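You operate a simulated robot arm through the tools that you are given. There is no shell and no other tool.

Carry out the task below with a simulated two-armed robot. There is one attempt and no reset: what you move stays moved.

JOB
Shut and dump the spur, turn the feed dial to 0, then uncap the empty blue tank.
Fine: the spur valve stays shut; lay the cap on the tank card.

It is judged by the outcome, as a careful person would: the job done as asked, and still so three seconds after it is handed in. It fails if anything else is knocked over, pushed out of place, dropped, spilled or broken. Lids that push on must go on centred and level and be pressed home; caps that screw on are set level and turned clockwise until they are tight.

ROBOT AND FRAMES
Two 7-joint arms with fingered hands on one trunk that stands fixed in place. Base frame: the origin is at the foot of the trunk, x ahead of it, y to its left, z up. Lengths are in m, angles in degrees, forces in N, time in s.
The left shoulder is at [0.02, 0.269, 1.197], the right one opposite. Each reaches about 1.298 m from its shoulder. Payload 5 kg a hand.
Tool frame (each hand has its own): the origin (TCP) lies between the finger pads and is the grasp point; the fingertips stand 0.042 m ahead of it; z points along the fingers, y is the line along which they close. The gripper opens to 0.208 m; its body begins 0.119 m behind the TCP. The gripper is a hand of 4 fingers: y runs from the thumb to the fingers, the wrist lies at [0, 0, -0.317] in the tool frame, and closing takes about 1.5 s.
Orientation is that of the tool frame in the base frame, as a unit quaternion [x, y, z, w]. With the fingers straight down and closing along the base's y, the tool's x points along the base's -x, its y along +y and its z along -z.

CONTROLS
- The arms move only by the tool nudge_tool. It takes "left_rows", "right_rows" or both (then of equal length, played together; a hand with none holds still); each is a list of rows, each a list of 6 numbers: the shift along the tool's x, y, z in m, then the turn, a rotation vector about the tool's x, y, z in degrees. In form: [[tx, ty, tz, rx, ry, rz], ...]. A call has 1 to 20 rows; each row is the pose to reach, as a shift and turn from the pose commanded when the call began, along the tool's axes at that moment. "left_jaw" and "right_jaw" are, for a hand that has rows, the opening, from 0 (shut) to 1 (fully open), set as the call begins (left out, the last holds). Rows are played at 5 a second. More than 0.05 m and 8.6 degrees between two rows, or a gripper value outside its range, and nothing of the call is played. Where a pose cannot be reached the arm comes as near as it can. A force on the tool above 90 N (or 10 N above the force at the start of the call, whichever is more), or a blocked arm, ends the call early, and 0.2 s more pass. The fingers move at their own pace (about 0.153 m/s each) and stop on an object; they squeeze with about 31 N. The grip force told is the motor's: it shows also when the fingers shut on nothing. Time passes only in rows, and 0.2 s behind the last, so rows that repeat a pose let the fingers close. It gives the time, the measured TCP pose, the force on the tool (base axes), the opening and the grip force at its end, in the units of the frame above (readings bear some noise), with the torque about the TCP (base axes, N m) and any sound that the robot's microphone picked up.
- Cameras (640 x 400 px; columns grow to the right, rows downward): "scene" is now at [0.1508, 0.0385, 1.4967]; the picture's right is [0.43, -0.90, 0.00], its down [-0.26, -0.12, -0.96] and it looks along [0.86, 0.41, -0.29] (base axes); focal length 267 px, centre (320, 200). "left" rides on the left gripper at [-0.093, 0.001, -0.146] in its tool frame; the picture's right is [-0.01, -1.00, 0.00], its down [0.84, -0.01, -0.54] and it looks along [0.54, -0.01, 0.84] (tool axes); focal length 280 px, centre (320, 200). "right" rides on the right gripper at [0.094, 0.001, -0.146] in its tool frame; the picture's right is [-0.01, 1.00, 0.00], its down [-0.84, -0.01, -0.54] and it looks along [-0.54, -0.01, 0.84] (tool axes); focal length 280 px, centre (320, 200). There is no depth. A picture from a camera that has moved, and an enlarged one, comes with that camera's place and axes in the base frame and with its lens. The place of the scene camera against the robot may be out by one fixed shift of up to 0.012 m in any direction.
- grab_frame(camera): a new picture of that camera. It takes no simulated time.
- slide_trunk(by): moves the trunk up (or, below 0, down) by that many m; the arms and the scene camera ride with it, the base frame stays. It gives what a move gives, with no picture.
- move_fingers(finger1, finger2, finger3, thumb_bend, hand): sets how far each is bent, from 0 (flat) to 1 (curled in); at 0.3 the hand is open as for a grip, at 0.7 the pads meet at the TCP. One left out holds its place. A second passes; each finger stops where it meets its share of the squeeze, and holds until it gets a number again. A gripper value or a shape takes the hand back. It gives what a move gives, with no picture; readings hold the bend of each and the force on the fingers (four entries, about 0 where the hand has none), thumb and palm.
- hand_shape(shape, hand): the hand has 4 fingers and takes this shape, open, in about a second: jaw (thumb against the fingers, like two jaws); tri (thumb and two fingers); tip (a fingertip pinch); poke (one finger out to press); point (the index stretched); flat (the hand flat); cup (the hand cupped); fist (a fist). The gripper value then closes the fingers along that shape, each until it touches; the sizes above hold for jaw. It gives what a move gives, with no picture.
- head_to(pan, tilt): turns the head with the scene camera to pan (to the left, within 80 degrees either way) and tilt (down, from -29 to 69), counted from straight ahead of the robot (the tilt from the chest, where the trunk bows). It gives what a move gives.
- inspect(camera, box): a new picture of the part [left, top, right, bottom] of that camera's present view, enlarged. It takes no simulated time.
- sign_off(): hands the job in; it is judged then, once.

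Places have to be worked out from the pictures, the camera data and where the tool is seen. Open the grippers and draw the arms clear of the work before you hand the job in, unless the task says otherwise.

The tools are called after "Emit:" as a command line: name --argument value ..., lists and objects as JSON in quotes. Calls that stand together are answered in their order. nudge_tool: Moves the arms, as the interface text tells. Its arguments: {"type":"object","properties":{"left_rows":{"type":"array"},"left_jaw":{"type":"number"},"right_rows":{"type":"array"},"right_jaw":{"type":"number"}},"required":[]} The other tools are called the same way: slide_trunk (by) moves the trunk up or down; hand_shape (shape, hand) gives the hand a shape; move_fingers (finger1, finger2, finger3, thumb_bend, hand) moves the fingers one by one; head_to (pan, tilt) turns the head that bears the scene camera; grab_frame (camera) takes a picture; inspect (camera, box) takes an enlarged picture of a part of a camera's view; sign_off () hands the job in.

At the start:

```text
time_s: 0.0
left_eef_pos: [0.3343, 0.3277, 1.4339]
left_tcp_rot: [-0.159, 0.987, 0.001, 0.0]
left_ft_force: [0.1, -1.0, -0.2]
left_torque: [-0.04, -0.01, -0.04]
left_finger_gap: 0.2079
left_gripper_force: 0.0
left_shape: jaw
left_bend: [0.3, 0.3, 0.3, 0.3]
left_finger forces: [0.1, 0.0, 0.1, 0.0, 0.0, 0.0]
right_eef_pos: [0.5712, 0.0, 1.3753]
right_tcp_rot: [-0.159, 0.987, 0.0, 0.0]
right_ft_force: [0.2, 0.0, 0.6]
right_torque: [0.01, 0.01, -0.02]
right_finger_gap: 0.2078
right_gripper_force: 0.0
right_shape: jaw
right_bend: [0.3, 0.3, 0.3, 0.3]
right_finger forces: [0.0, 0.0, 0.0, 0.1, 0.0, 0.1]
trunk travel left (down, up): [-0.575, 0.046]
head pan, tilt (commanded): [25.4, 16.8]
```

scene: 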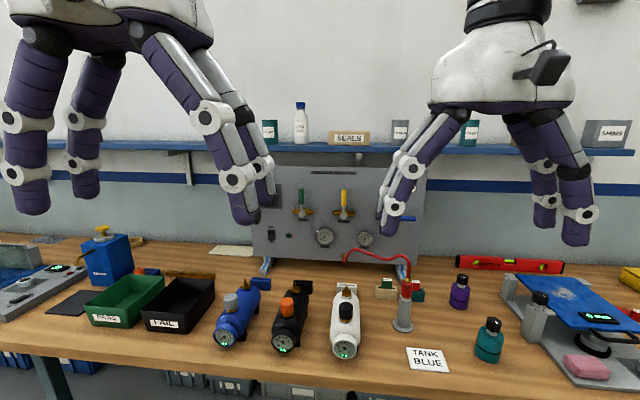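
right: 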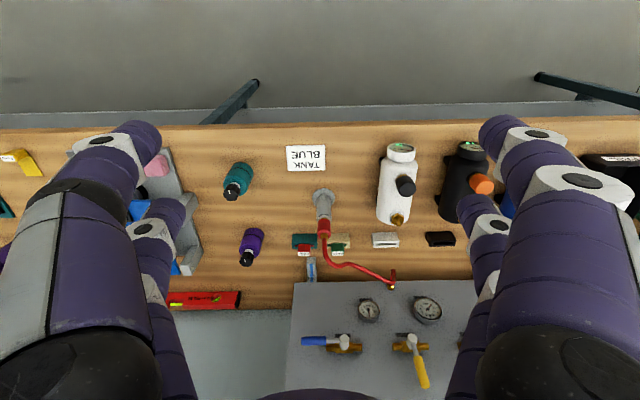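
left: 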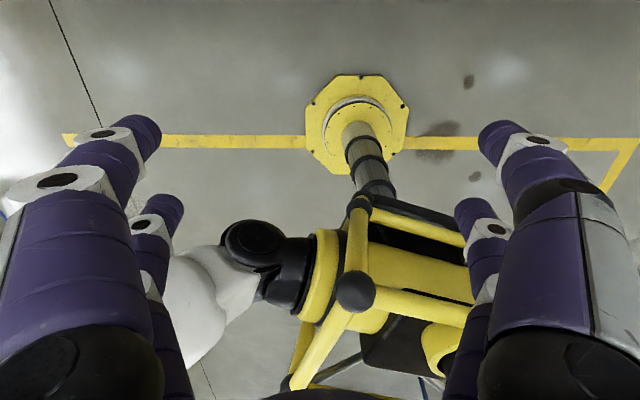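

I see a bench with a valve panel, tanks, and a card "TANK BLUE". I'll enlarge the panel and the tanks first.

Emit:
inspect --camera "scene" --box '[240, 150, 440, 275]'

Emit:
inspect --camera "scene" --box '[180, 260, 460, 400]'

Emit:
inspect --camera "right" --box '[280, 260, 500, 400]'

```text
3.20 times, centred on (340, 212) of scene
camera zoom: at [0.1508, 0.0385, 1.4967], right [0.43, -0.9, 0.0], down [-0.26, -0.12, -0.96], along [0.86, 0.41, -0.29], focal length 855 px, centre (256, 160)
```

zoom: 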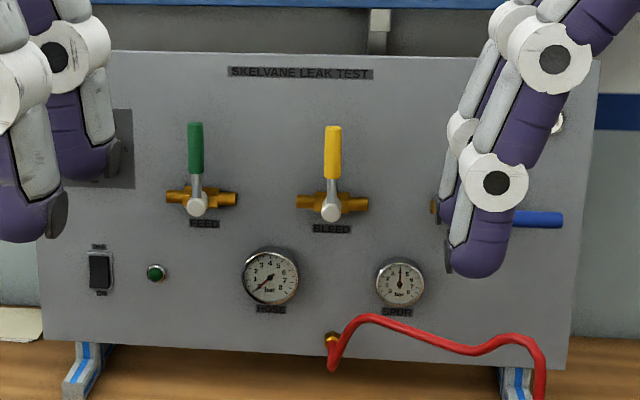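

```text
2.29 times, centred on (320, 330) of scene
camera zoom: at [0.1508, 0.0385, 1.4967], right [0.43, -0.9, 0.0], down [-0.26, -0.12, -0.96], along [0.86, 0.41, -0.29], focal length 611 px, centre (320, -97)
```

zoom: 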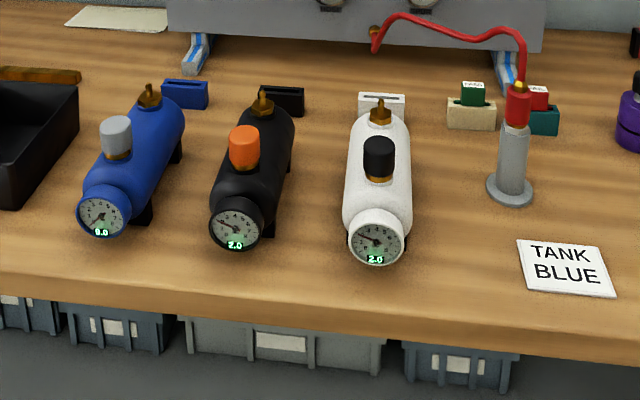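

```text
2.86 times, centred on (390, 330) of right
camera zoom: at [0.4812, -0.0285, 1.52], right [-0.3, 0.95, 0.0], down [0.8, 0.25, 0.54], along [0.51, 0.16, -0.84], focal length 801 px, centre (120, -171)
```

zoom: 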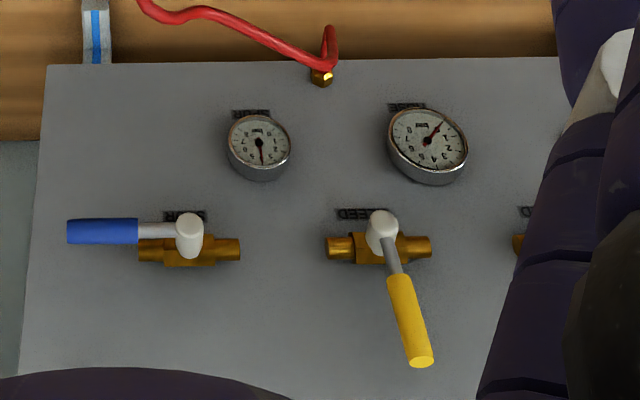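

The panel is partly hidden by both hands. I move the right hand to the right and back, and the left hand to the left, to clear the view.

Emit:
nudge_tool --right_rows '[[0.027, -0.036, 0, 0, 0, 0], [0.054, -0.072, 0, 0, 0, 0], [0.081, -0.108, 0, 0, 0, 0], [0.108, -0.144, 0, 0, 0, 0], [0.135, -0.18, 0, 0, 0, 0], [0.162, -0.216, 0, 0, 0, 0], [0.189, -0.253, 0, 0, 0, 0]]' --left_rows '[[-0.011, 0.034, 0, 0, 0, 0], [-0.022, 0.068, 0, 0, 0, 0], [-0.033, 0.102, 0, 0, 0, 0], [-0.044, 0.136, 0, 0, 0, 0], [-0.055, 0.17, 0, 0, 0, 0], [-0.066, 0.204, 0, 0, 0, 0], [-0.078, 0.237, 0, 0, 0, 0]]'

Emit:
grab_frame --camera "scene"

```text
time_s: 1.6
left_eef_pos: [0.333, 0.576, 1.4352]
left_tcp_rot: [-0.158, 0.987, 0.001, 0.002]
left_ft_force: [-0.4, 0.0, 0.9]
left_torque: [0.1, -0.09, 0.02]
left_finger_gap: 0.2081
left_gripper_force: 0.1
left_shape: jaw
left_bend: [0.3, 0.3, 0.3, 0.3]
left_finger forces: [0.1, 0.0, 0.0, 0.0, 0.0, 0.0]
right_eef_pos: [0.4695, -0.3016, 1.3756]
right_tcp_rot: [-0.159, 0.987, 0.001, 0.001]
right_ft_force: [-0.5, -1.0, 0.0]
right_torque: [0.1, -0.06, 0.0]
right_finger_gap: 0.208
right_gripper_force: 0.0
right_shape: jaw
right_bend: [0.3, 0.3, 0.3, 0.3]
right_finger forces: [0.0, 0.0, 0.0, 0.1, 0.0, 0.0]
trunk travel left (down, up): [-0.575, 0.046]
head pan, tilt (commanded): [25.4, 16.8]
```

```text
taken
camera scene: at [0.1504, 0.0372, 1.4969], right [0.43, -0.9, 0.0], down [-0.26, -0.12, -0.96], along [0.87, 0.41, -0.29], focal length 267 px, centre (320, 200)
```

scene: 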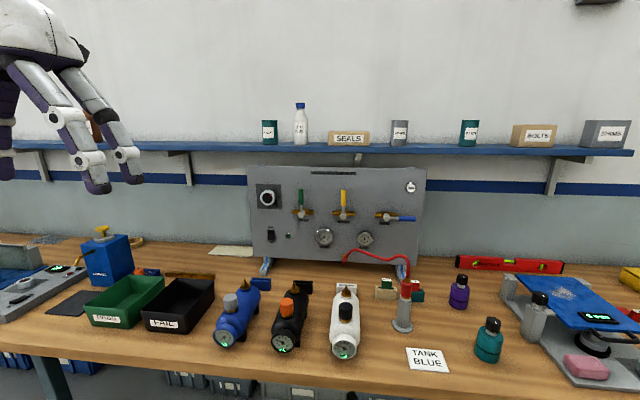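

The whole panel is visible now, with a round dial at its upper left. I enlarge it.

Emit:
inspect --camera "scene" --box '[245, 165, 345, 227]'

Emit:
inspect --camera "scene" --box '[335, 165, 435, 227]'

Emit:
inspect --camera "scene" --box '[250, 215, 390, 302]'

Emit:
inspect --camera "scene" --box '[360, 240, 520, 380]'

```text
6.40 times, centred on (295, 196) of scene
camera zoom: at [0.1504, 0.0372, 1.4969], right [0.43, -0.9, 0.0], down [-0.26, -0.12, -0.96], along [0.87, 0.41, -0.29], focal length 1711 px, centre (480, 226)
```

zoom: 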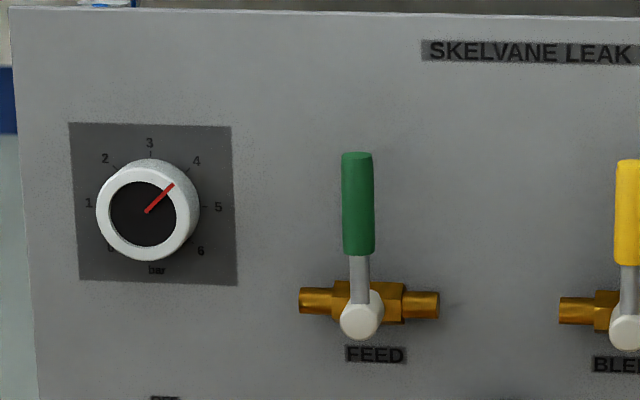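

```text
6.40 times, centred on (385, 196) of scene
camera zoom: at [0.1504, 0.0372, 1.4969], right [0.43, -0.9, 0.0], down [-0.26, -0.12, -0.96], along [0.87, 0.41, -0.29], focal length 1711 px, centre (-96, 226)
```

zoom: 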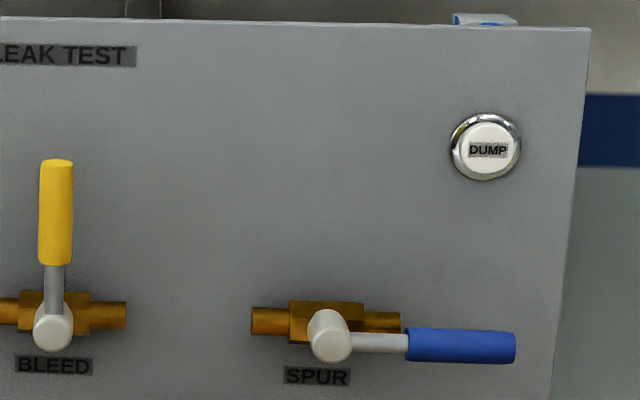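

```text
4.57 times, centred on (320, 258) of scene
camera zoom: at [0.1504, 0.0372, 1.4969], right [0.43, -0.9, 0.0], down [-0.26, -0.12, -0.96], along [0.87, 0.41, -0.29], focal length 1222 px, centre (320, -67)
```

zoom: 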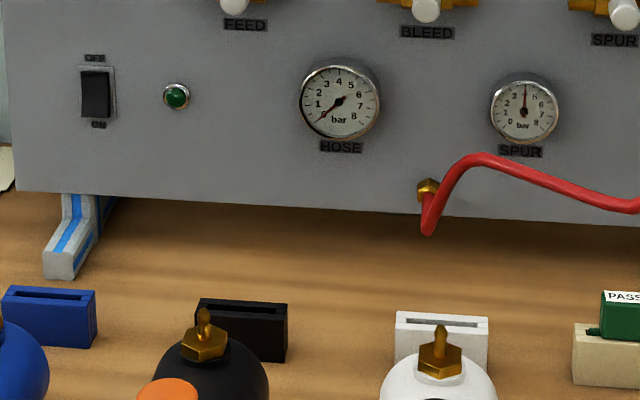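

```text
2.86 times, centred on (440, 310) of scene
camera zoom: at [0.1504, 0.0372, 1.4969], right [0.43, -0.9, 0.0], down [-0.26, -0.12, -0.96], along [0.87, 0.41, -0.29], focal length 764 px, centre (-23, -114)
```

zoom: 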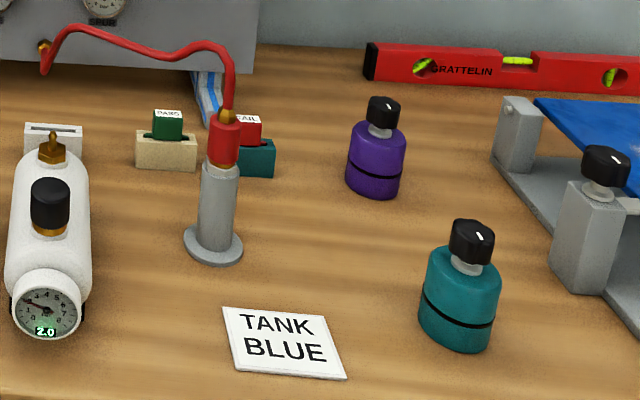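

The panel has FEED, BLEED and SPUR levers, a DUMP button, a dial at about 4 and a spur gauge at 4 bar. By convention the SPUR lever lies along the pipe, so it is open, and upright is shut. I bring the right hand forward, tilted towards the panel, to measure it with the wrist camera.

Emit:
nudge_tool --right_rows '[[-0.0276, 0.02375, 0.003, 0, -7.5, 0], [-0.055, 0.0475, 0.006, 0, -15, 0], [-0.083, 0.071, 0.009, 0, -22.5, 0], [-0.11, 0.095, 0.012, 0, -30, 0], [-0.138, 0.119, 0.015, 0, -37.5, 0], [-0.166, 0.1425, 0.018, 0, -45, 0], [-0.193, 0.166, 0.021, 0, -52.5, 0], [-0.221, 0.19, 0.025, 0, -60, 0]]'

Emit:
grab_frame --camera "right"

Emit:
grab_frame --camera "scene"

```text
time_s: 3.4
left_eef_pos: [0.3343, 0.5772, 1.4342]
left_tcp_rot: [-0.16, 0.987, 0.0, -0.001]
left_ft_force: [2.0, 0.5, -1.0]
left_torque: [-0.1, 0.16, 0.0]
left_finger_gap: 0.2078
left_gripper_force: 0.2
left_shape: jaw
left_bend: [0.3, 0.3, 0.3, 0.3]
left_finger forces: [0.0, 0.0, 0.0, 0.0, 0.0, 0.1]
right_eef_pos: [0.6226, -0.0488, 1.3486]
right_tcp_rot: [-0.136, 0.855, 0.079, 0.495]
right_ft_force: [1.0, 0.6, 0.0]
right_torque: [-0.04, 0.06, -0.02]
right_finger_gap: 0.208
right_gripper_force: 0.1
right_shape: jaw
right_bend: [0.3, 0.3, 0.3, 0.3]
right_finger forces: [0.0, 0.0, 0.0, 0.0, 0.1, 0.0]
trunk travel left (down, up): [-0.575, 0.046]
head pan, tilt (commanded): [25.4, 16.8]
```

```text
taken
camera right: at [0.4571, -0.1022, 1.3395], right [-0.3, 0.95, 0.01], down [-0.04, -0.03, 1.0], along [0.95, 0.3, 0.05], focal length 280 px, centre (320, 200)
```

right: 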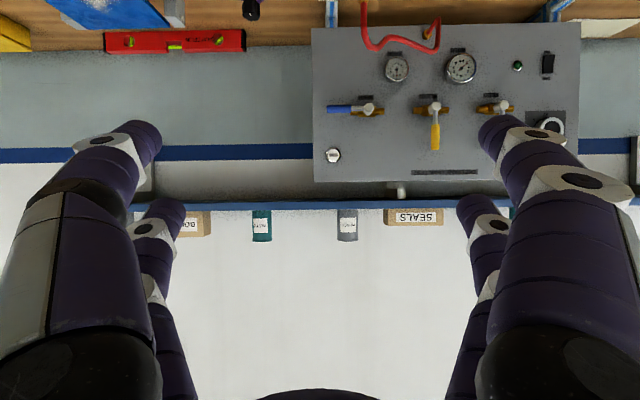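

```text
taken
camera scene: at [0.152, 0.0392, 1.4964], right [0.43, -0.9, 0.0], down [-0.26, -0.12, -0.96], along [0.86, 0.41, -0.29], focal length 267 px, centre (320, 200)
```

scene: 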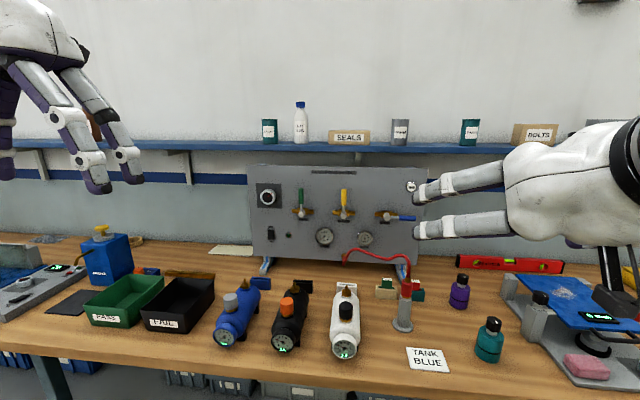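

The wrist camera now sees the panel (upside down in the picture). I enlarge the panel for measurement.

Emit:
inspect --camera "right" --box '[300, 0, 460, 100]'

Emit:
inspect --camera "right" --box '[300, 90, 460, 190]'

Emit:
inspect --camera "right" --box '[440, 0, 600, 100]'

Emit:
inspect --camera "right" --box '[440, 90, 600, 190]'

```text
4.00 times, centred on (380, 50) of right
camera zoom: at [0.4571, -0.1022, 1.3395], right [-0.3, 0.95, 0.01], down [-0.04, -0.03, 1.0], along [0.95, 0.3, 0.05], focal length 1122 px, centre (80, 800)
```

zoom: 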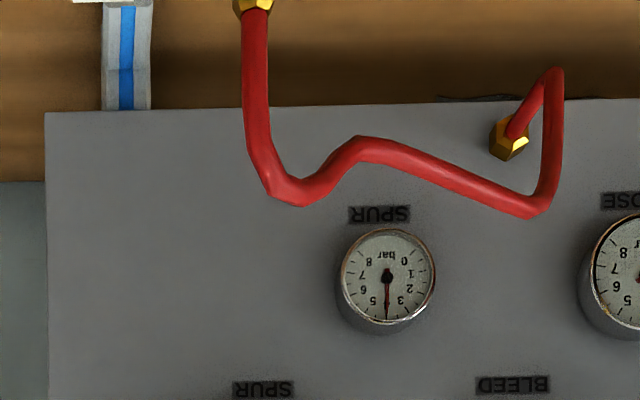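

```text
4.00 times, centred on (380, 140) of right
camera zoom: at [0.4571, -0.1022, 1.3395], right [-0.3, 0.95, 0.01], down [-0.04, -0.03, 1.0], along [0.95, 0.3, 0.05], focal length 1122 px, centre (80, 440)
```

zoom: 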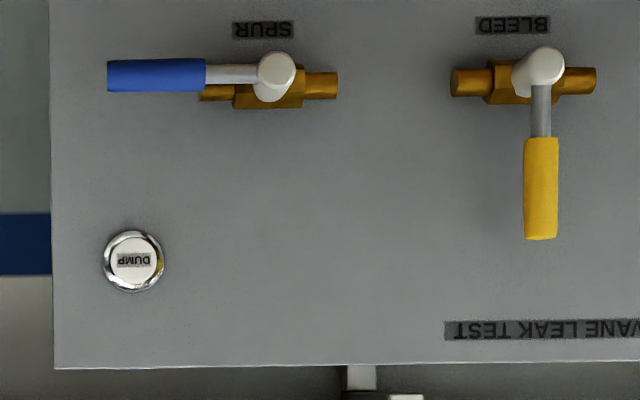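

```text
4.00 times, centred on (520, 50) of right
camera zoom: at [0.4571, -0.1022, 1.3395], right [-0.3, 0.95, 0.01], down [-0.04, -0.03, 1.0], along [0.95, 0.3, 0.05], focal length 1122 px, centre (-480, 800)
```

zoom: 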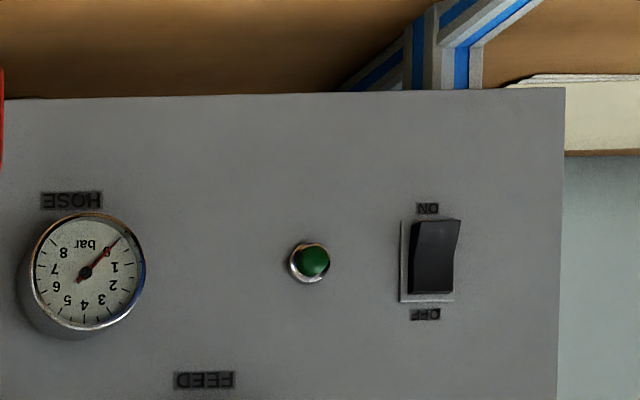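

```text
4.00 times, centred on (520, 140) of right
camera zoom: at [0.4571, -0.1022, 1.3395], right [-0.3, 0.95, 0.01], down [-0.04, -0.03, 1.0], along [0.95, 0.3, 0.05], focal length 1122 px, centre (-480, 440)
```

zoom: 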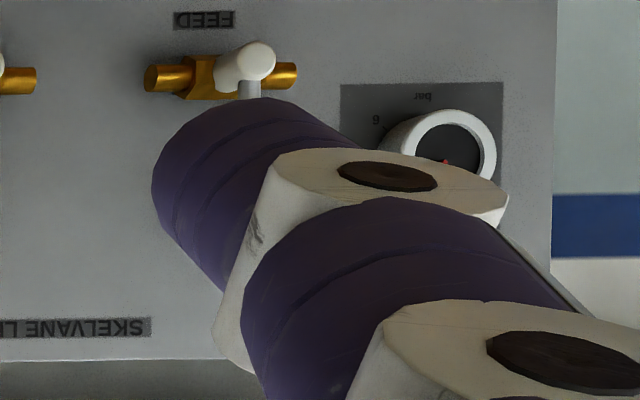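

From two wrist views I place the panel face about 1.10 m along yaw 18.3°. The SPUR lever hub is near (1.05, 0.21, 1.157) with its tip at (1.07, 0.112, 1.163), and the DUMP button is near (1.10, 0.139, 1.263). I set the right hand to the poke shape to see where the finger sits.

Emit:
hand_shape --shape "poke" --hand "right"

Emit:
grab_frame --camera "right"

Emit:
inspect --camera "scene" --box '[400, 90, 640, 300]'

```text
time_s: 4.3
left_eef_pos: [0.3325, 0.576, 1.4349]
left_tcp_rot: [-0.159, 0.987, 0.0, -0.001]
left_ft_force: [-0.4, 0.8, 0.5]
left_torque: [-0.02, 0.01, 0.0]
left_finger_gap: 0.2076
left_gripper_force: 0.2
left_shape: jaw
left_bend: [0.3, 0.3, 0.3, 0.3]
left_finger forces: [0.0, 0.0, 0.0, 0.0, 0.0, 0.1]
right_eef_pos: [0.6219, -0.0494, 1.349]
right_tcp_rot: [-0.136, 0.855, 0.079, 0.494]
right_ft_force: [0.6, 0.6, -0.1]
right_torque: [-0.02, -0.03, -0.01]
right_finger_gap: 0.0
right_gripper_force: 0.1
right_shape: poke
right_bend: [1.0, 1.0, 1.0, 0.33]
right_finger forces: [0.1, 0.0, 0.1, 0.0, 0.0, 0.0]
trunk travel left (down, up): [-0.575, 0.046]
head pan, tilt (commanded): [25.4, 16.8]
```

```text
taken
camera right: at [0.4556, -0.1032, 1.34], right [-0.31, 0.95, 0.01], down [-0.04, -0.03, 1.0], along [0.95, 0.3, 0.05], focal length 280 px, centre (320, 200)
```

right: 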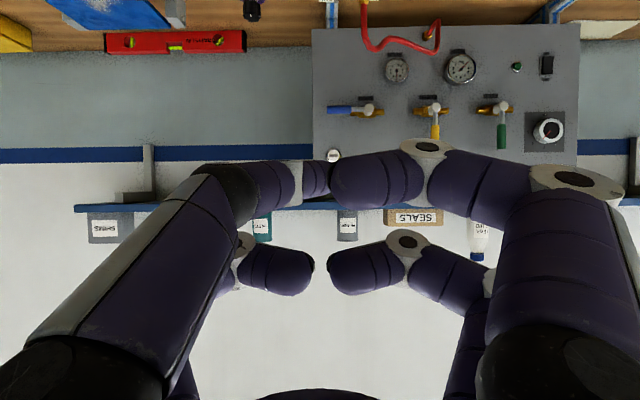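

```text
1.90 times, centred on (520, 195) of scene
camera zoom: at [0.1507, 0.0386, 1.4967], right [0.43, -0.9, 0.0], down [-0.26, -0.12, -0.96], along [0.86, 0.41, -0.29], focal length 509 px, centre (-61, 210)
```

zoom: 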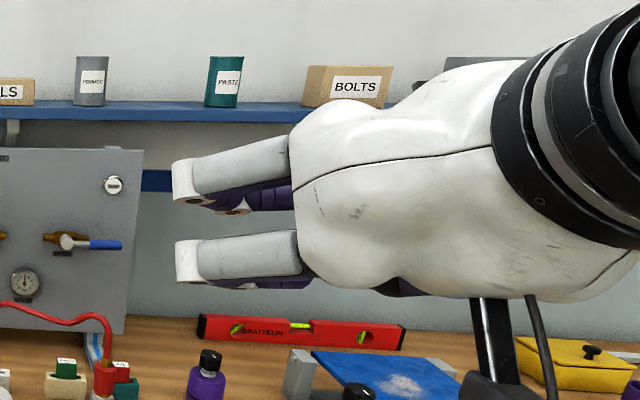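

The fingers seem curled, and I can't yet tell which one is out. I let a moment pass and look again.

Emit:
nudge_tool --right_rows '[[0, 0, 0, 0, 0, 0], [0, 0, 0, 0, 0, 0], [0, 0, 0, 0, 0, 0], [0, 0, 0, 0, 0, 0]]'

Emit:
grab_frame --camera "right"

```text
time_s: 5.3
left_eef_pos: [0.3333, 0.5757, 1.4347]
left_tcp_rot: [-0.159, 0.987, 0.001, 0.001]
left_ft_force: [-0.2, -0.5, 0.5]
left_torque: [0.02, -0.03, 0.02]
left_finger_gap: 0.2078
left_gripper_force: 0.0
left_shape: jaw
left_bend: [0.3, 0.3, 0.3, 0.3]
left_finger forces: [0.0, 0.0, 0.1, 0.1, 0.0, 0.0]
right_eef_pos: [0.6213, -0.0501, 1.3488]
right_tcp_rot: [-0.136, 0.855, 0.079, 0.494]
right_ft_force: [0.0, 0.0, -0.5]
right_torque: [-0.02, -0.01, 0.0]
right_finger_gap: 0.0001
right_gripper_force: 0.0
right_shape: poke
right_bend: [1.0, 1.0, 1.0, 0.33]
right_finger forces: [0.0, 0.0, 0.0, 0.0, 0.0, 0.0]
trunk travel left (down, up): [-0.575, 0.046]
head pan, tilt (commanded): [25.4, 16.8]
```

```text
taken
camera right: at [0.4558, -0.1032, 1.3398], right [-0.31, 0.95, 0.01], down [-0.04, -0.03, 1.0], along [0.95, 0.3, 0.05], focal length 280 px, centre (320, 200)
```

right: 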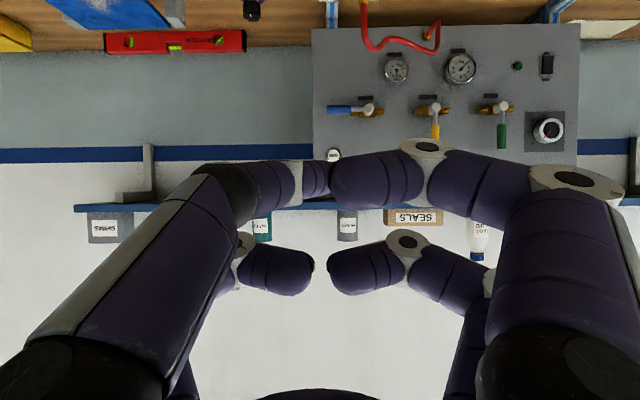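

Poke shows no clearly stretched finger on this 2+2 hand. I try the point shape.

Emit:
hand_shape --shape "point" --hand "right"

Emit:
grab_frame --camera "right"

Emit:
grab_frame --camera "scene"

```text
time_s: 6.2
left_eef_pos: [0.3328, 0.5769, 1.4351]
left_tcp_rot: [-0.16, 0.987, 0.0, 0.0]
left_ft_force: [-0.2, -1.0, -0.9]
left_torque: [-0.01, 0.01, -0.01]
left_finger_gap: 0.2079
left_gripper_force: 0.1
left_shape: jaw
left_bend: [0.3, 0.3, 0.3, 0.3]
left_finger forces: [0.1, 0.0, 0.0, 0.1, 0.1, 0.0]
right_eef_pos: [0.6215, -0.0501, 1.3499]
right_tcp_rot: [-0.137, 0.855, 0.08, 0.493]
right_ft_force: [-0.9, -0.5, 0.1]
right_torque: [0.0, 0.03, 0.01]
right_finger_gap: 0.2016
right_gripper_force: 0.0
right_shape: point
right_bend: [0.7, 1.0, 1.0, 0.32]
right_finger forces: [0.1, 0.0, 0.0, 0.1, 0.1, 0.0]
trunk travel left (down, up): [-0.575, 0.046]
head pan, tilt (commanded): [25.4, 16.8]
```

```text
taken
camera right: at [0.4559, -0.1031, 1.3398], right [-0.31, 0.95, 0.01], down [-0.04, -0.03, 1.0], along [0.95, 0.3, 0.05], focal length 280 px, centre (320, 200)
```

right: 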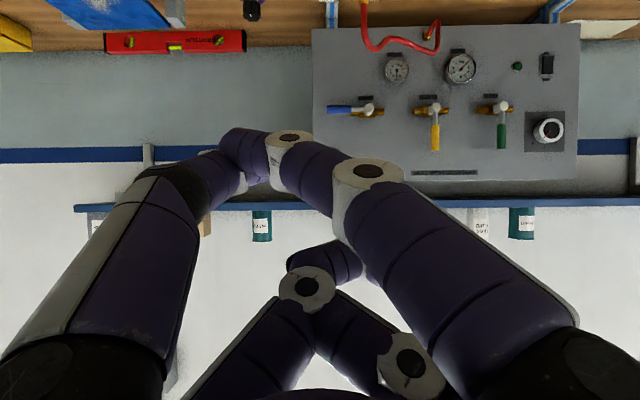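

```text
taken
camera scene: at [0.1509, 0.0385, 1.4967], right [0.43, -0.9, 0.0], down [-0.26, -0.12, -0.96], along [0.86, 0.41, -0.29], focal length 267 px, centre (320, 200)
```

scene: 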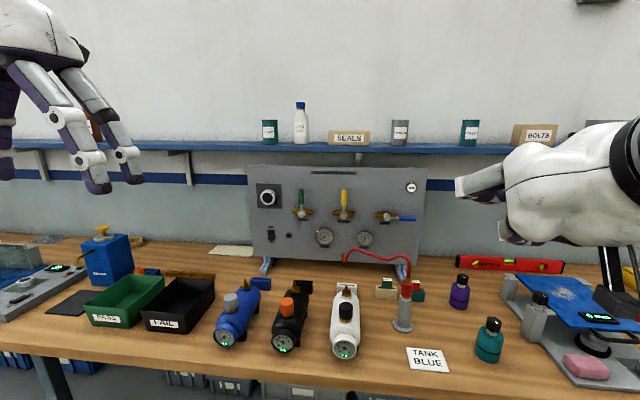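

The point shape still leaves a bent finger. I look at the tip shape, which might give one compact fingertip.

Emit:
hand_shape --shape "tip" --hand "right"

Emit:
grab_frame --camera "right"

Emit:
nudge_tool --right_rows '[[0, 0, 0, 0, 0, 0], [0, 0, 0, 0, 0, 0], [0, 0, 0, 0, 0, 0], [0, 0, 0, 0, 0, 0], [0, 0, 0, 0, 0, 0], [0, 0, 0, 0, 0, 0], [0, 0, 0, 0, 0, 0]]' --right_jaw 0

Emit:
grab_frame --camera "right"

Emit:
inspect --camera "scene" --box '[400, 90, 640, 300]'

```text
time_s: 7.1
left_eef_pos: [0.3337, 0.5764, 1.4352]
left_tcp_rot: [-0.16, 0.987, 0.0, 0.0]
left_ft_force: [0.5, -0.4, -0.4]
left_torque: [0.01, 0.04, -0.01]
left_finger_gap: 0.2079
left_gripper_force: 0.0
left_shape: jaw
left_bend: [0.3, 0.3, 0.3, 0.3]
left_finger forces: [0.0, 0.0, 0.1, 0.0, 0.1, 0.1]
right_eef_pos: [0.6225, -0.0498, 1.3497]
right_tcp_rot: [-0.136, 0.855, 0.079, 0.494]
right_ft_force: [-0.2, 0.4, 0.1]
right_torque: [0.0, -0.04, 0.0]
right_finger_gap: 0.2079
right_gripper_force: 0.0
right_shape: tip
right_bend: [0.3, 0.3, 0.3, 0.3]
right_finger forces: [0.0, 0.0, 0.0, 0.1, 0.1, 0.0]
trunk travel left (down, up): [-0.575, 0.046]
head pan, tilt (commanded): [25.4, 16.8]
```

```text
taken
camera right: at [0.4559, -0.1031, 1.3398], right [-0.31, 0.95, 0.01], down [-0.04, -0.03, 1.0], along [0.95, 0.3, 0.05], focal length 280 px, centre (320, 200)
```

right: 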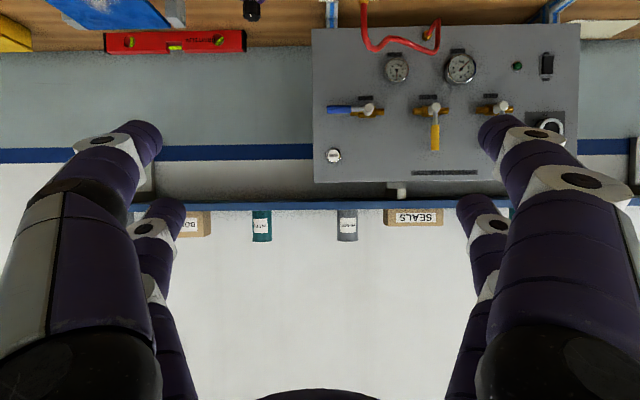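

```text
time_s: 8.7
left_eef_pos: [0.3328, 0.5764, 1.4348]
left_tcp_rot: [-0.159, 0.987, 0.0, -0.001]
left_ft_force: [1.0, -0.4, -0.2]
left_torque: [-0.01, 0.0, 0.02]
left_finger_gap: 0.2079
left_gripper_force: 0.0
left_shape: jaw
left_bend: [0.3, 0.3, 0.3, 0.3]
left_finger forces: [0.0, 0.0, 0.0, 0.0, 0.1, 0.0]
right_eef_pos: [0.6222, -0.0502, 1.3494]
right_tcp_rot: [-0.137, 0.855, 0.079, 0.494]
right_ft_force: [-0.1, 0.5, -0.4]
right_torque: [-0.01, -0.03, 0.02]
right_finger_gap: 0.0
right_gripper_force: 30.2
right_shape: tip
right_bend: [0.7, 0.7, 0.7, 0.7]
right_finger forces: [0.0, 0.0, 0.0, 0.1, 0.0, 0.1]
trunk travel left (down, up): [-0.575, 0.046]
head pan, tilt (commanded): [25.4, 16.8]
```

```text
taken
camera right: at [0.4558, -0.1031, 1.3398], right [-0.31, 0.95, 0.01], down [-0.04, -0.03, 1.0], along [0.95, 0.3, 0.05], focal length 280 px, centre (320, 200)
```

right: 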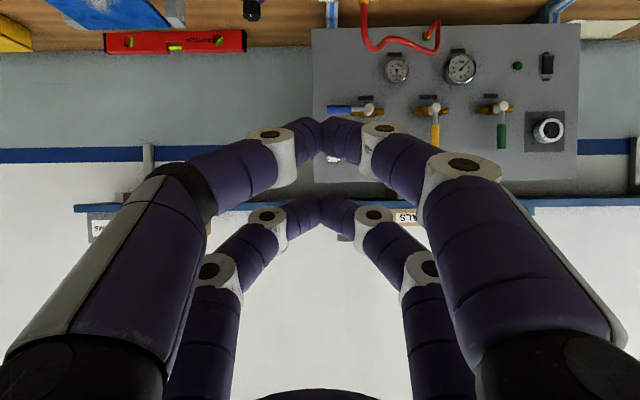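

```text
1.90 times, centred on (520, 195) of scene
camera zoom: at [0.1508, 0.0385, 1.4967], right [0.43, -0.9, 0.0], down [-0.26, -0.12, -0.96], along [0.86, 0.41, -0.29], focal length 509 px, centre (-61, 210)
```

zoom: 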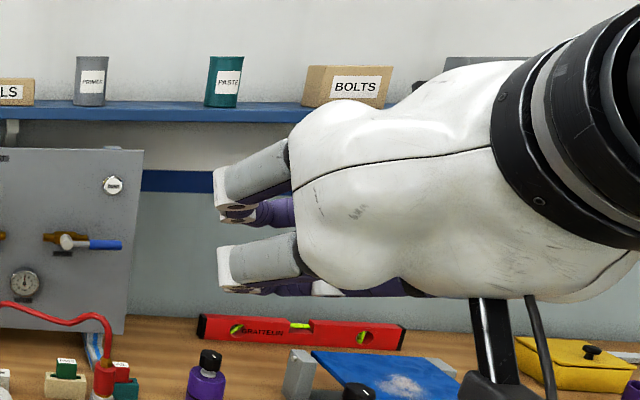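

The closed tip shape gives two firm prongs at about tool x ±0.031 and z 0.042. I'll use the upper prong to push the SPUR lever from below, coming in yawed from the right to stay clear of the hose. First I move to an intermediate pose.

Emit:
nudge_tool --right_rows '[[-0.0053, -0.0131, 0.0426, -3.6, 0, -2.08], [-0.0107, -0.0262, 0.0852, -7.2, 0, -4.17], [-0.016, -0.0392, 0.1278, -10.8, 0, -6.25], [-0.0214, -0.0523, 0.1704, -14.4, 0, -8.33], [-0.0267, -0.0654, 0.213, -18.0, 0, -10.4], [-0.0321, -0.0785, 0.2556, -21.65, 0, -12.5]]'

Emit:
grab_frame --camera "right"

Emit:
grab_frame --camera "scene"

```text
time_s: 10.1
left_eef_pos: [0.334, 0.5763, 1.4348]
left_tcp_rot: [-0.158, 0.988, 0.0, 0.001]
left_ft_force: [0.4, 0.4, 0.1]
left_torque: [0.01, 0.12, -0.01]
left_finger_gap: 0.2079
left_gripper_force: 0.1
left_shape: jaw
left_bend: [0.3, 0.3, 0.3, 0.3]
left_finger forces: [0.1, 0.1, 0.1, 0.2, 0.1, 0.0]
right_eef_pos: [0.8742, -0.0513, 1.2492]
right_tcp_rot: [-0.32, 0.805, 0.185, 0.465]
right_ft_force: [0.2, -0.1, 0.5]
right_torque: [-0.02, 0.03, 0.03]
right_finger_gap: 0.0
right_gripper_force: 31.3
right_shape: tip
right_bend: [0.7, 0.7, 0.7, 0.7]
right_finger forces: [0.0, 0.0, 0.1, 0.0, 0.1, 0.0]
trunk travel left (down, up): [-0.575, 0.046]
head pan, tilt (commanded): [25.4, 16.8]
```

```text
taken
camera right: at [0.7458, -0.1692, 1.2399], right [-0.68, 0.73, 0.01], down [-0.03, -0.04, 1.0], along [0.73, 0.68, 0.05], focal length 280 px, centre (320, 200)
```

right: 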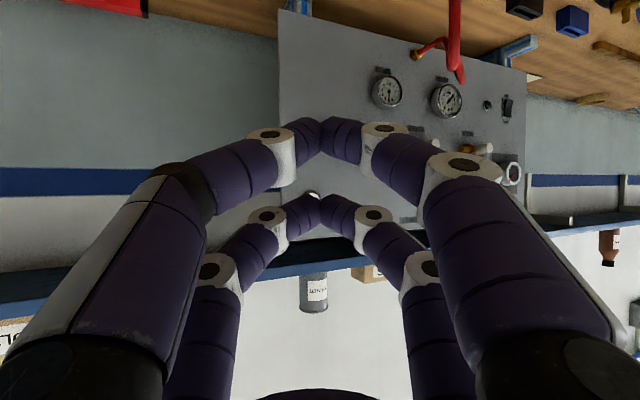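

```text
taken
camera scene: at [0.1515, 0.0384, 1.4966], right [0.43, -0.9, 0.0], down [-0.26, -0.12, -0.96], along [0.86, 0.41, -0.29], focal length 267 px, centre (320, 200)
```

scene: 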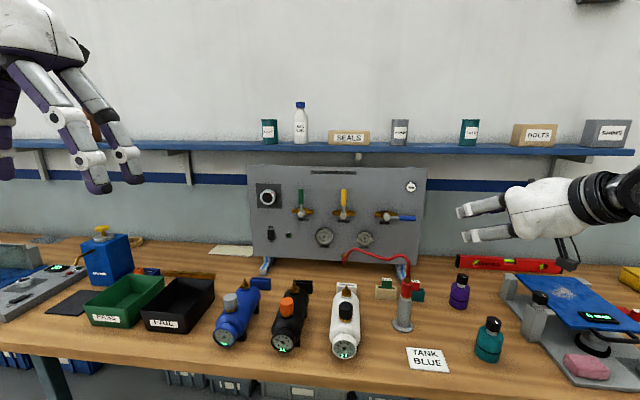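

The pose came out as planned, and the hand is clear of the hose and bottles. I descend to the standoff in front of and below the SPUR lever tip.

Emit:
nudge_tool --right_rows '[[0.018, -0.0016, 0.0415, 0, 0, 0], [0.0359, -0.0032, 0.083, 0, 0, 0], [0.0539, -0.0048, 0.1245, 0, 0, 0], [0.0718, -0.0064, 0.166, 0, 0, 0]]'

Emit:
grab_frame --camera "right"

Emit:
inspect --camera "scene" --box '[330, 160, 530, 310]'

```text
time_s: 11.1
left_eef_pos: [0.3339, 0.5758, 1.4343]
left_tcp_rot: [-0.159, 0.987, 0.001, 0.0]
left_ft_force: [0.6, 0.1, -0.7]
left_torque: [-0.01, 0.11, 0.02]
left_finger_gap: 0.2079
left_gripper_force: 0.0
left_shape: jaw
left_bend: [0.3, 0.3, 0.3, 0.3]
left_finger forces: [0.1, 0.0, 0.0, 0.0, 0.1, 0.0]
right_eef_pos: [0.9573, 0.0208, 1.1065]
right_tcp_rot: [-0.32, 0.805, 0.184, 0.465]
right_ft_force: [1.4, -0.2, 2.1]
right_torque: [-0.09, 0.16, 0.08]
right_finger_gap: 0.0
right_gripper_force: 31.0
right_shape: tip
right_bend: [0.7, 0.7, 0.7, 0.7]
right_finger forces: [0.0, 0.1, 0.0, 0.0, 0.0, 0.1]
trunk travel left (down, up): [-0.575, 0.046]
head pan, tilt (commanded): [25.4, 16.8]
```

```text
taken
camera right: at [0.8288, -0.0982, 1.0958], right [-0.68, 0.73, 0.01], down [-0.03, -0.04, 1.0], along [0.73, 0.68, 0.05], focal length 280 px, centre (320, 200)
```

right: 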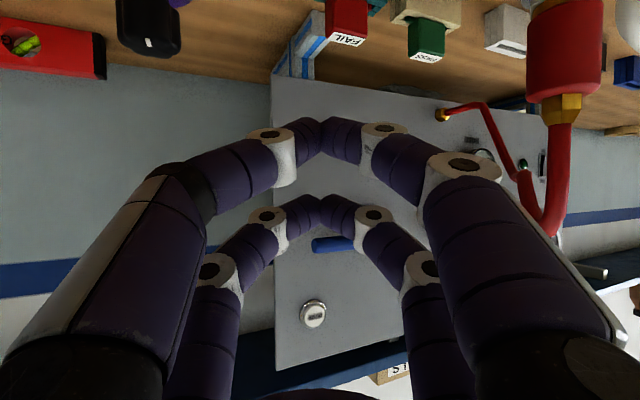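

```text
2.67 times, centred on (430, 235) of scene
camera zoom: at [0.151, 0.0387, 1.4966], right [0.43, -0.9, 0.0], down [-0.26, -0.12, -0.96], along [0.86, 0.41, -0.29], focal length 713 px, centre (27, 107)
```

zoom: 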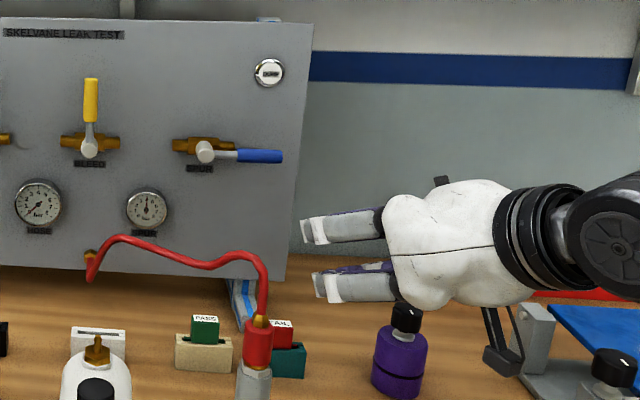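

The lever tip appears where I computed it, just above the upper prong. I advance the prong under the blue handle.

Emit:
nudge_tool --right_rows '[[-0.016, -0.0006, 0.0361, 0, 0, 0], [-0.032, -0.0012, 0.0722, 0, 0, 0], [-0.0481, -0.0019, 0.1084, 0, 0, 0]]'

Emit:
grab_frame --camera "right"

Emit:
inspect --camera "scene" --box '[330, 160, 490, 260]'

```text
time_s: 11.9
left_eef_pos: [0.3336, 0.5794, 1.434]
left_tcp_rot: [-0.159, 0.987, -0.001, 0.0]
left_ft_force: [1.4, 0.7, -1.4]
left_torque: [-0.28, 0.05, -0.02]
left_finger_gap: 0.2081
left_gripper_force: 0.1
left_shape: jaw
left_bend: [0.3, 0.3, 0.3, 0.3]
left_finger forces: [0.1, 0.0, 0.1, 0.1, 0.0, 0.0]
right_eef_pos: [1.0426, 0.1003, 1.0931]
right_tcp_rot: [-0.318, 0.805, 0.184, 0.465]
right_ft_force: [0.4, 0.7, -1.1]
right_torque: [0.07, -0.01, 0.01]
right_finger_gap: 0.0
right_gripper_force: 30.9
right_shape: tip
right_bend: [0.7, 0.7, 0.7, 0.7]
right_finger forces: [0.1, 0.1, 0.0, 0.1, 0.0, 0.1]
trunk travel left (down, up): [-0.575, 0.046]
head pan, tilt (commanded): [25.4, 16.8]
```

```text
taken
camera right: at [0.9149, -0.0178, 1.0827], right [-0.68, 0.73, 0.01], down [-0.02, -0.04, 1.0], along [0.73, 0.68, 0.04], focal length 280 px, centre (320, 200)
```

right: 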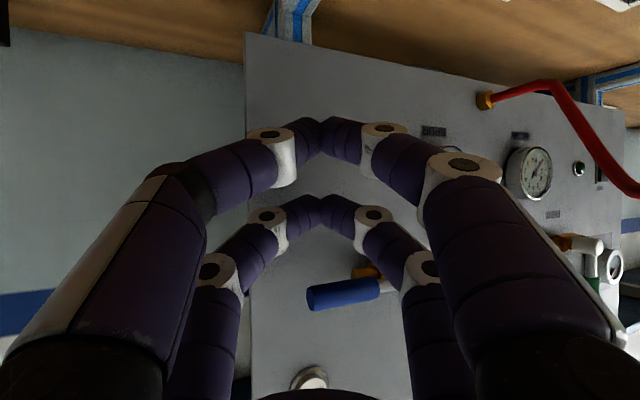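

```text
4.00 times, centred on (410, 210) of scene
camera zoom: at [0.151, 0.0403, 1.4965], right [0.43, -0.9, 0.0], down [-0.26, -0.13, -0.96], along [0.86, 0.41, -0.29], focal length 1069 px, centre (-40, 160)
```

zoom: 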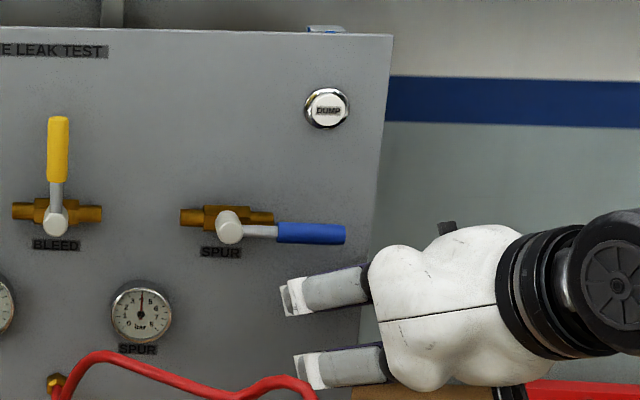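

The prong tip sits at about L 0.210, z 1.099, just under the handle (lever z about 1.16). I now push the lever upward along its arc, first to about 60°.

Emit:
nudge_tool --right_rows '[[-0.0102, 0.0006, -0.0056, 0, 0, 0], [-0.0203, 0.0012, -0.0111, 0, 0, 0], [-0.0302, -0.0015, -0.0182, 0, 0, 0], [-0.0401, -0.0041, -0.0253, 0, 0, 0], [-0.0514, -0.0035, -0.0314, 0, 0, 0], [-0.0626, -0.0024, -0.0375, 0, 0, 0], [-0.0734, 0.001, -0.0419, 0, 0, 0], [-0.0842, 0.0052, -0.0459, 0, 0, 0], [-0.0944, 0.0118, -0.0482, 0, 0, 0], [-0.1042, 0.0189, -0.0501, 0, 0, 0]]'

Emit:
grab_frame --camera "right"

Emit:
inspect --camera "scene" --box '[330, 160, 490, 260]'

```text
time_s: 14.1
left_eef_pos: [0.3333, 0.5767, 1.4342]
left_tcp_rot: [-0.159, 0.987, 0.0, 0.0]
left_ft_force: [-0.4, 0.0, -0.5]
left_torque: [-0.04, -0.04, 0.02]
left_finger_gap: 0.2079
left_gripper_force: 0.0
left_shape: jaw
left_bend: [0.3, 0.3, 0.3, 0.3]
left_finger forces: [0.1, 0.1, 0.0, 0.1, 0.0, 0.0]
right_eef_pos: [1.036, 0.1177, 1.2084]
right_tcp_rot: [-0.318, 0.805, 0.183, 0.466]
right_ft_force: [-0.3, -0.1, -0.7]
right_torque: [0.0, 0.01, -0.05]
right_finger_gap: 0.0
right_gripper_force: 30.6
right_shape: tip
right_bend: [0.7, 0.7, 0.7, 0.7]
right_finger forces: [0.0, 0.0, 0.1, 0.1, 0.1, 0.1]
trunk travel left (down, up): [-0.575, 0.046]
head pan, tilt (commanded): [25.4, 16.8]
```

```text
taken
camera right: at [0.908, -0.0002, 1.1994], right [-0.68, 0.73, 0.01], down [-0.03, -0.04, 1.0], along [0.73, 0.68, 0.05], focal length 280 px, centre (320, 200)
```

right: 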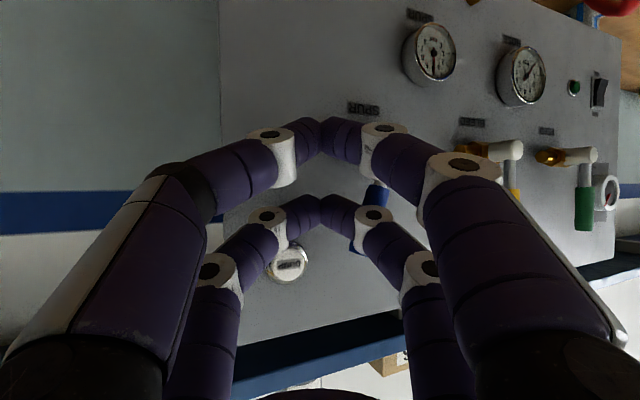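

```text
4.00 times, centred on (410, 210) of scene
camera zoom: at [0.1506, 0.0386, 1.4967], right [0.43, -0.9, 0.0], down [-0.26, -0.12, -0.96], along [0.86, 0.41, -0.29], focal length 1069 px, centre (-40, 160)
```

zoom: 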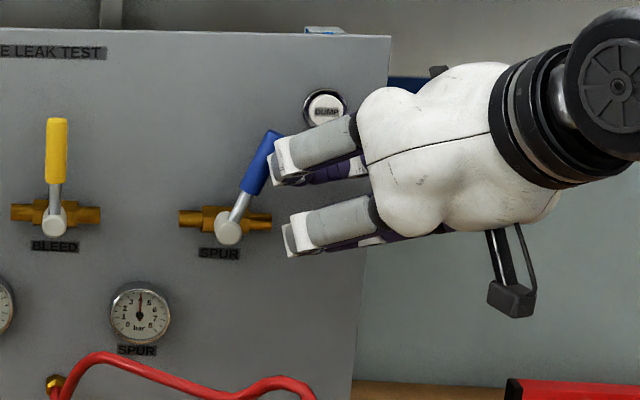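

The lever is at about 63° and following the prong. I continue the arc towards vertical in small steps.

Emit:
nudge_tool --right_rows '[[-0.0085, 0.01, 0.0005, 0, 0, 0], [-0.017, 0.02, 0.001, 0, 0, 0], [-0.0205, 0.0255, 0.002, 0, 0, 0], [-0.0234, 0.0305, 0.0029, 0, 0, 0]]'

Emit:
inspect --camera "scene" --box '[330, 160, 490, 260]'

```text
time_s: 15.1
left_eef_pos: [0.3335, 0.5741, 1.4347]
left_tcp_rot: [-0.158, 0.987, -0.001, 0.0]
left_ft_force: [0.4, 0.7, -0.6]
left_torque: [-0.02, -0.01, 0.0]
left_finger_gap: 0.2082
left_gripper_force: 0.0
left_shape: jaw
left_bend: [0.3, 0.3, 0.3, 0.3]
left_finger forces: [0.0, 0.0, 0.1, 0.1, 0.0, 0.0]
right_eef_pos: [1.0279, 0.1441, 1.2245]
right_tcp_rot: [-0.316, 0.807, 0.182, 0.464]
right_ft_force: [-3.5, -17.7, -6.1]
right_torque: [0.0, -0.02, 0.01]
right_finger_gap: 0.0001
right_gripper_force: 30.8
right_shape: tip
right_bend: [0.7, 0.7, 0.7, 0.7]
right_finger forces: [0.0, 0.0, 0.0, 0.0, 0.1, 0.0]
trunk travel left (down, up): [-0.575, 0.046]
head pan, tilt (commanded): [25.4, 16.8]
```

```text
4.00 times, centred on (410, 210) of scene
camera zoom: at [0.1511, 0.0368, 1.4966], right [0.43, -0.9, 0.0], down [-0.26, -0.12, -0.96], along [0.87, 0.41, -0.29], focal length 1069 px, centre (-40, 160)
```

zoom: 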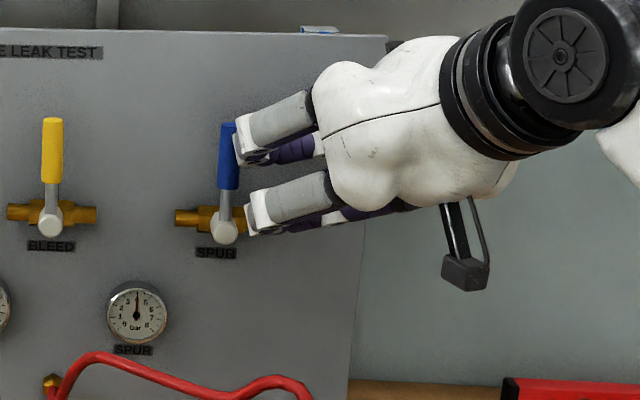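

The force rose to 18 N with the lever upright, parallel to the shut FEED and BLEED levers, so the SPUR valve is at its shut stop. I back off, square the hand to the panel with a 20° pitch, and line the upper prong up with DUMP.

Emit:
nudge_tool --right_rows '[[0.0063, -0.0272, -0.011, 0, 0, 0], [0.03, -0.006, -0.05, 0, 0, 0], [0.0516, 0.0151, -0.0895, 0, 0, 0], [0.0516, 0.0151, -0.0895, 5.67, -2.46, 2.65], [0.0516, 0.0151, -0.0895, 11.35, -4.92, 5.29], [0.0516, 0.0151, -0.0895, 17.02, -7.38, 7.94], [0.0516, 0.0151, -0.0895, 22.69, -9.84, 10.58], [0.028, 0.0035, -0.072, 22.69, -9.84, 10.58], [0.0042, -0.008, -0.0544, 22.69, -9.84, 10.58]]'

Emit:
grab_frame --camera "right"

Emit:
inspect --camera "scene" --box '[330, 160, 490, 260]'

```text
refused: row 2 steps farther than a row can; nothing moved
```

```text
taken
camera right: at [0.8981, 0.0267, 1.2161], right [-0.68, 0.74, 0.01], down [-0.02, -0.04, 1.0], along [0.74, 0.67, 0.04], focal length 280 px, centre (320, 200)
```

right: 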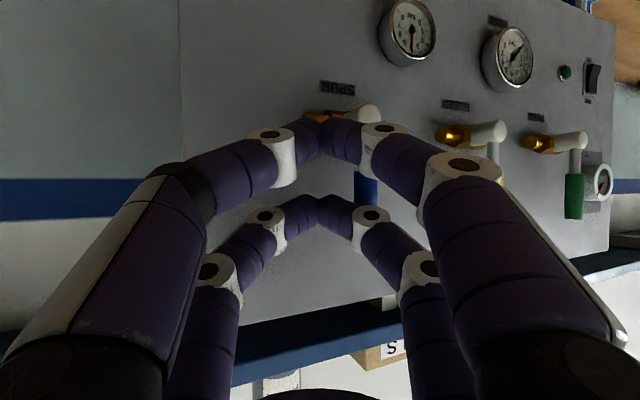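

```text
4.00 times, centred on (410, 210) of scene
camera zoom: at [0.1511, 0.0368, 1.4966], right [0.43, -0.9, 0.0], down [-0.26, -0.12, -0.96], along [0.87, 0.41, -0.29], focal length 1069 px, centre (-40, 160)
```

zoom: 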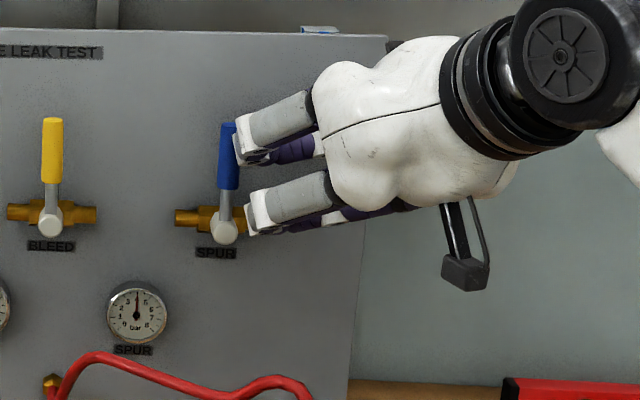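

One step was slightly too long, so nothing moved. I resend with smaller steps.

Emit:
nudge_tool --right_rows '[[0.0063, -0.0272, -0.011, 0, 0, 0], [0.0214, -0.0131, -0.0372, 0, 0, 0], [0.0365, 0.001, -0.0634, 0, 0, 0], [0.0516, 0.0151, -0.0895, 0, 0, 0], [0.0516, 0.0151, -0.0895, 5.67, -2.46, 2.65], [0.0516, 0.0151, -0.0895, 11.35, -4.92, 5.29], [0.0516, 0.0151, -0.0895, 17.02, -7.38, 7.94], [0.0516, 0.0151, -0.0895, 22.69, -9.84, 10.58], [0.028, 0.0035, -0.072, 22.69, -9.84, 10.58], [0.0042, -0.008, -0.0544, 22.69, -9.84, 10.58]]'

Emit:
grab_frame --camera "right"

Emit:
inspect --camera "scene" --box '[330, 160, 490, 260]'

```text
time_s: 17.3
left_eef_pos: [0.3323, 0.5754, 1.4351]
left_tcp_rot: [-0.159, 0.987, 0.0, 0.0]
left_ft_force: [-0.1, -0.1, -0.2]
left_torque: [-0.05, -0.03, -0.02]
left_finger_gap: 0.2079
left_gripper_force: 0.0
left_shape: jaw
left_bend: [0.3, 0.3, 0.3, 0.3]
left_finger forces: [0.0, 0.0, 0.0, 0.0, 0.0, 0.0]
right_eef_pos: [0.9942, 0.1106, 1.2506]
right_tcp_rot: [-0.129, 0.808, 0.091, 0.568]
right_ft_force: [-0.6, 0.8, -0.3]
right_torque: [-0.01, -0.02, -0.06]
right_finger_gap: 0.0
right_gripper_force: 31.1
right_shape: tip
right_bend: [0.7, 0.7, 0.7, 0.7]
right_finger forces: [0.1, 0.1, 0.0, 0.0, 0.0, 0.0]
trunk travel left (down, up): [-0.575, 0.046]
head pan, tilt (commanded): [25.4, 16.8]
```

```text
taken
camera right: at [0.832, 0.0591, 1.2109], right [-0.31, 0.95, 0.01], down [-0.2, -0.08, 0.98], along [0.93, 0.3, 0.22], focal length 280 px, centre (320, 200)
```

right: 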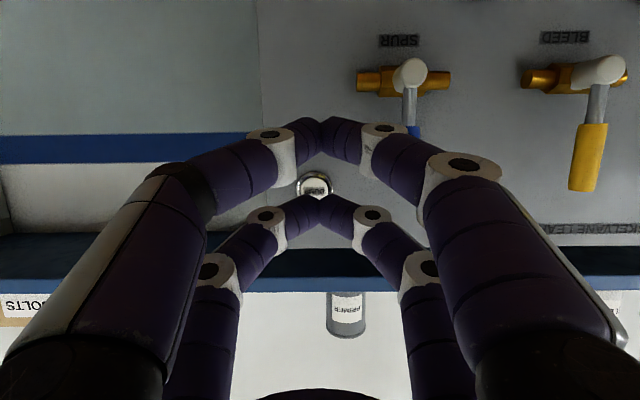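

```text
4.00 times, centred on (410, 210) of scene
camera zoom: at [0.1506, 0.0388, 1.4967], right [0.43, -0.9, 0.0], down [-0.26, -0.12, -0.96], along [0.86, 0.41, -0.29], focal length 1069 px, centre (-40, 160)
```

zoom: 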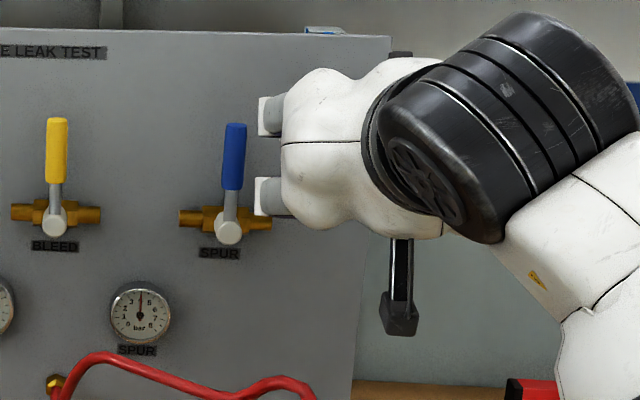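

The lever stays upright and the hand is close to DUMP. I zoom in to check the prong's alignment with the button.

Emit:
inspect --camera "right" --box '[260, 140, 380, 230]'

```text
4.44 times, centred on (320, 185) of right
camera zoom: at [0.832, 0.0591, 1.2109], right [-0.31, 0.95, 0.01], down [-0.2, -0.08, 0.98], along [0.93, 0.3, 0.22], focal length 1246 px, centre (320, 267)
```

zoom: 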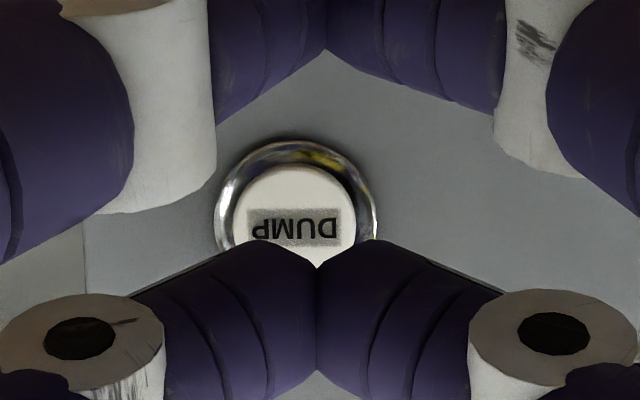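

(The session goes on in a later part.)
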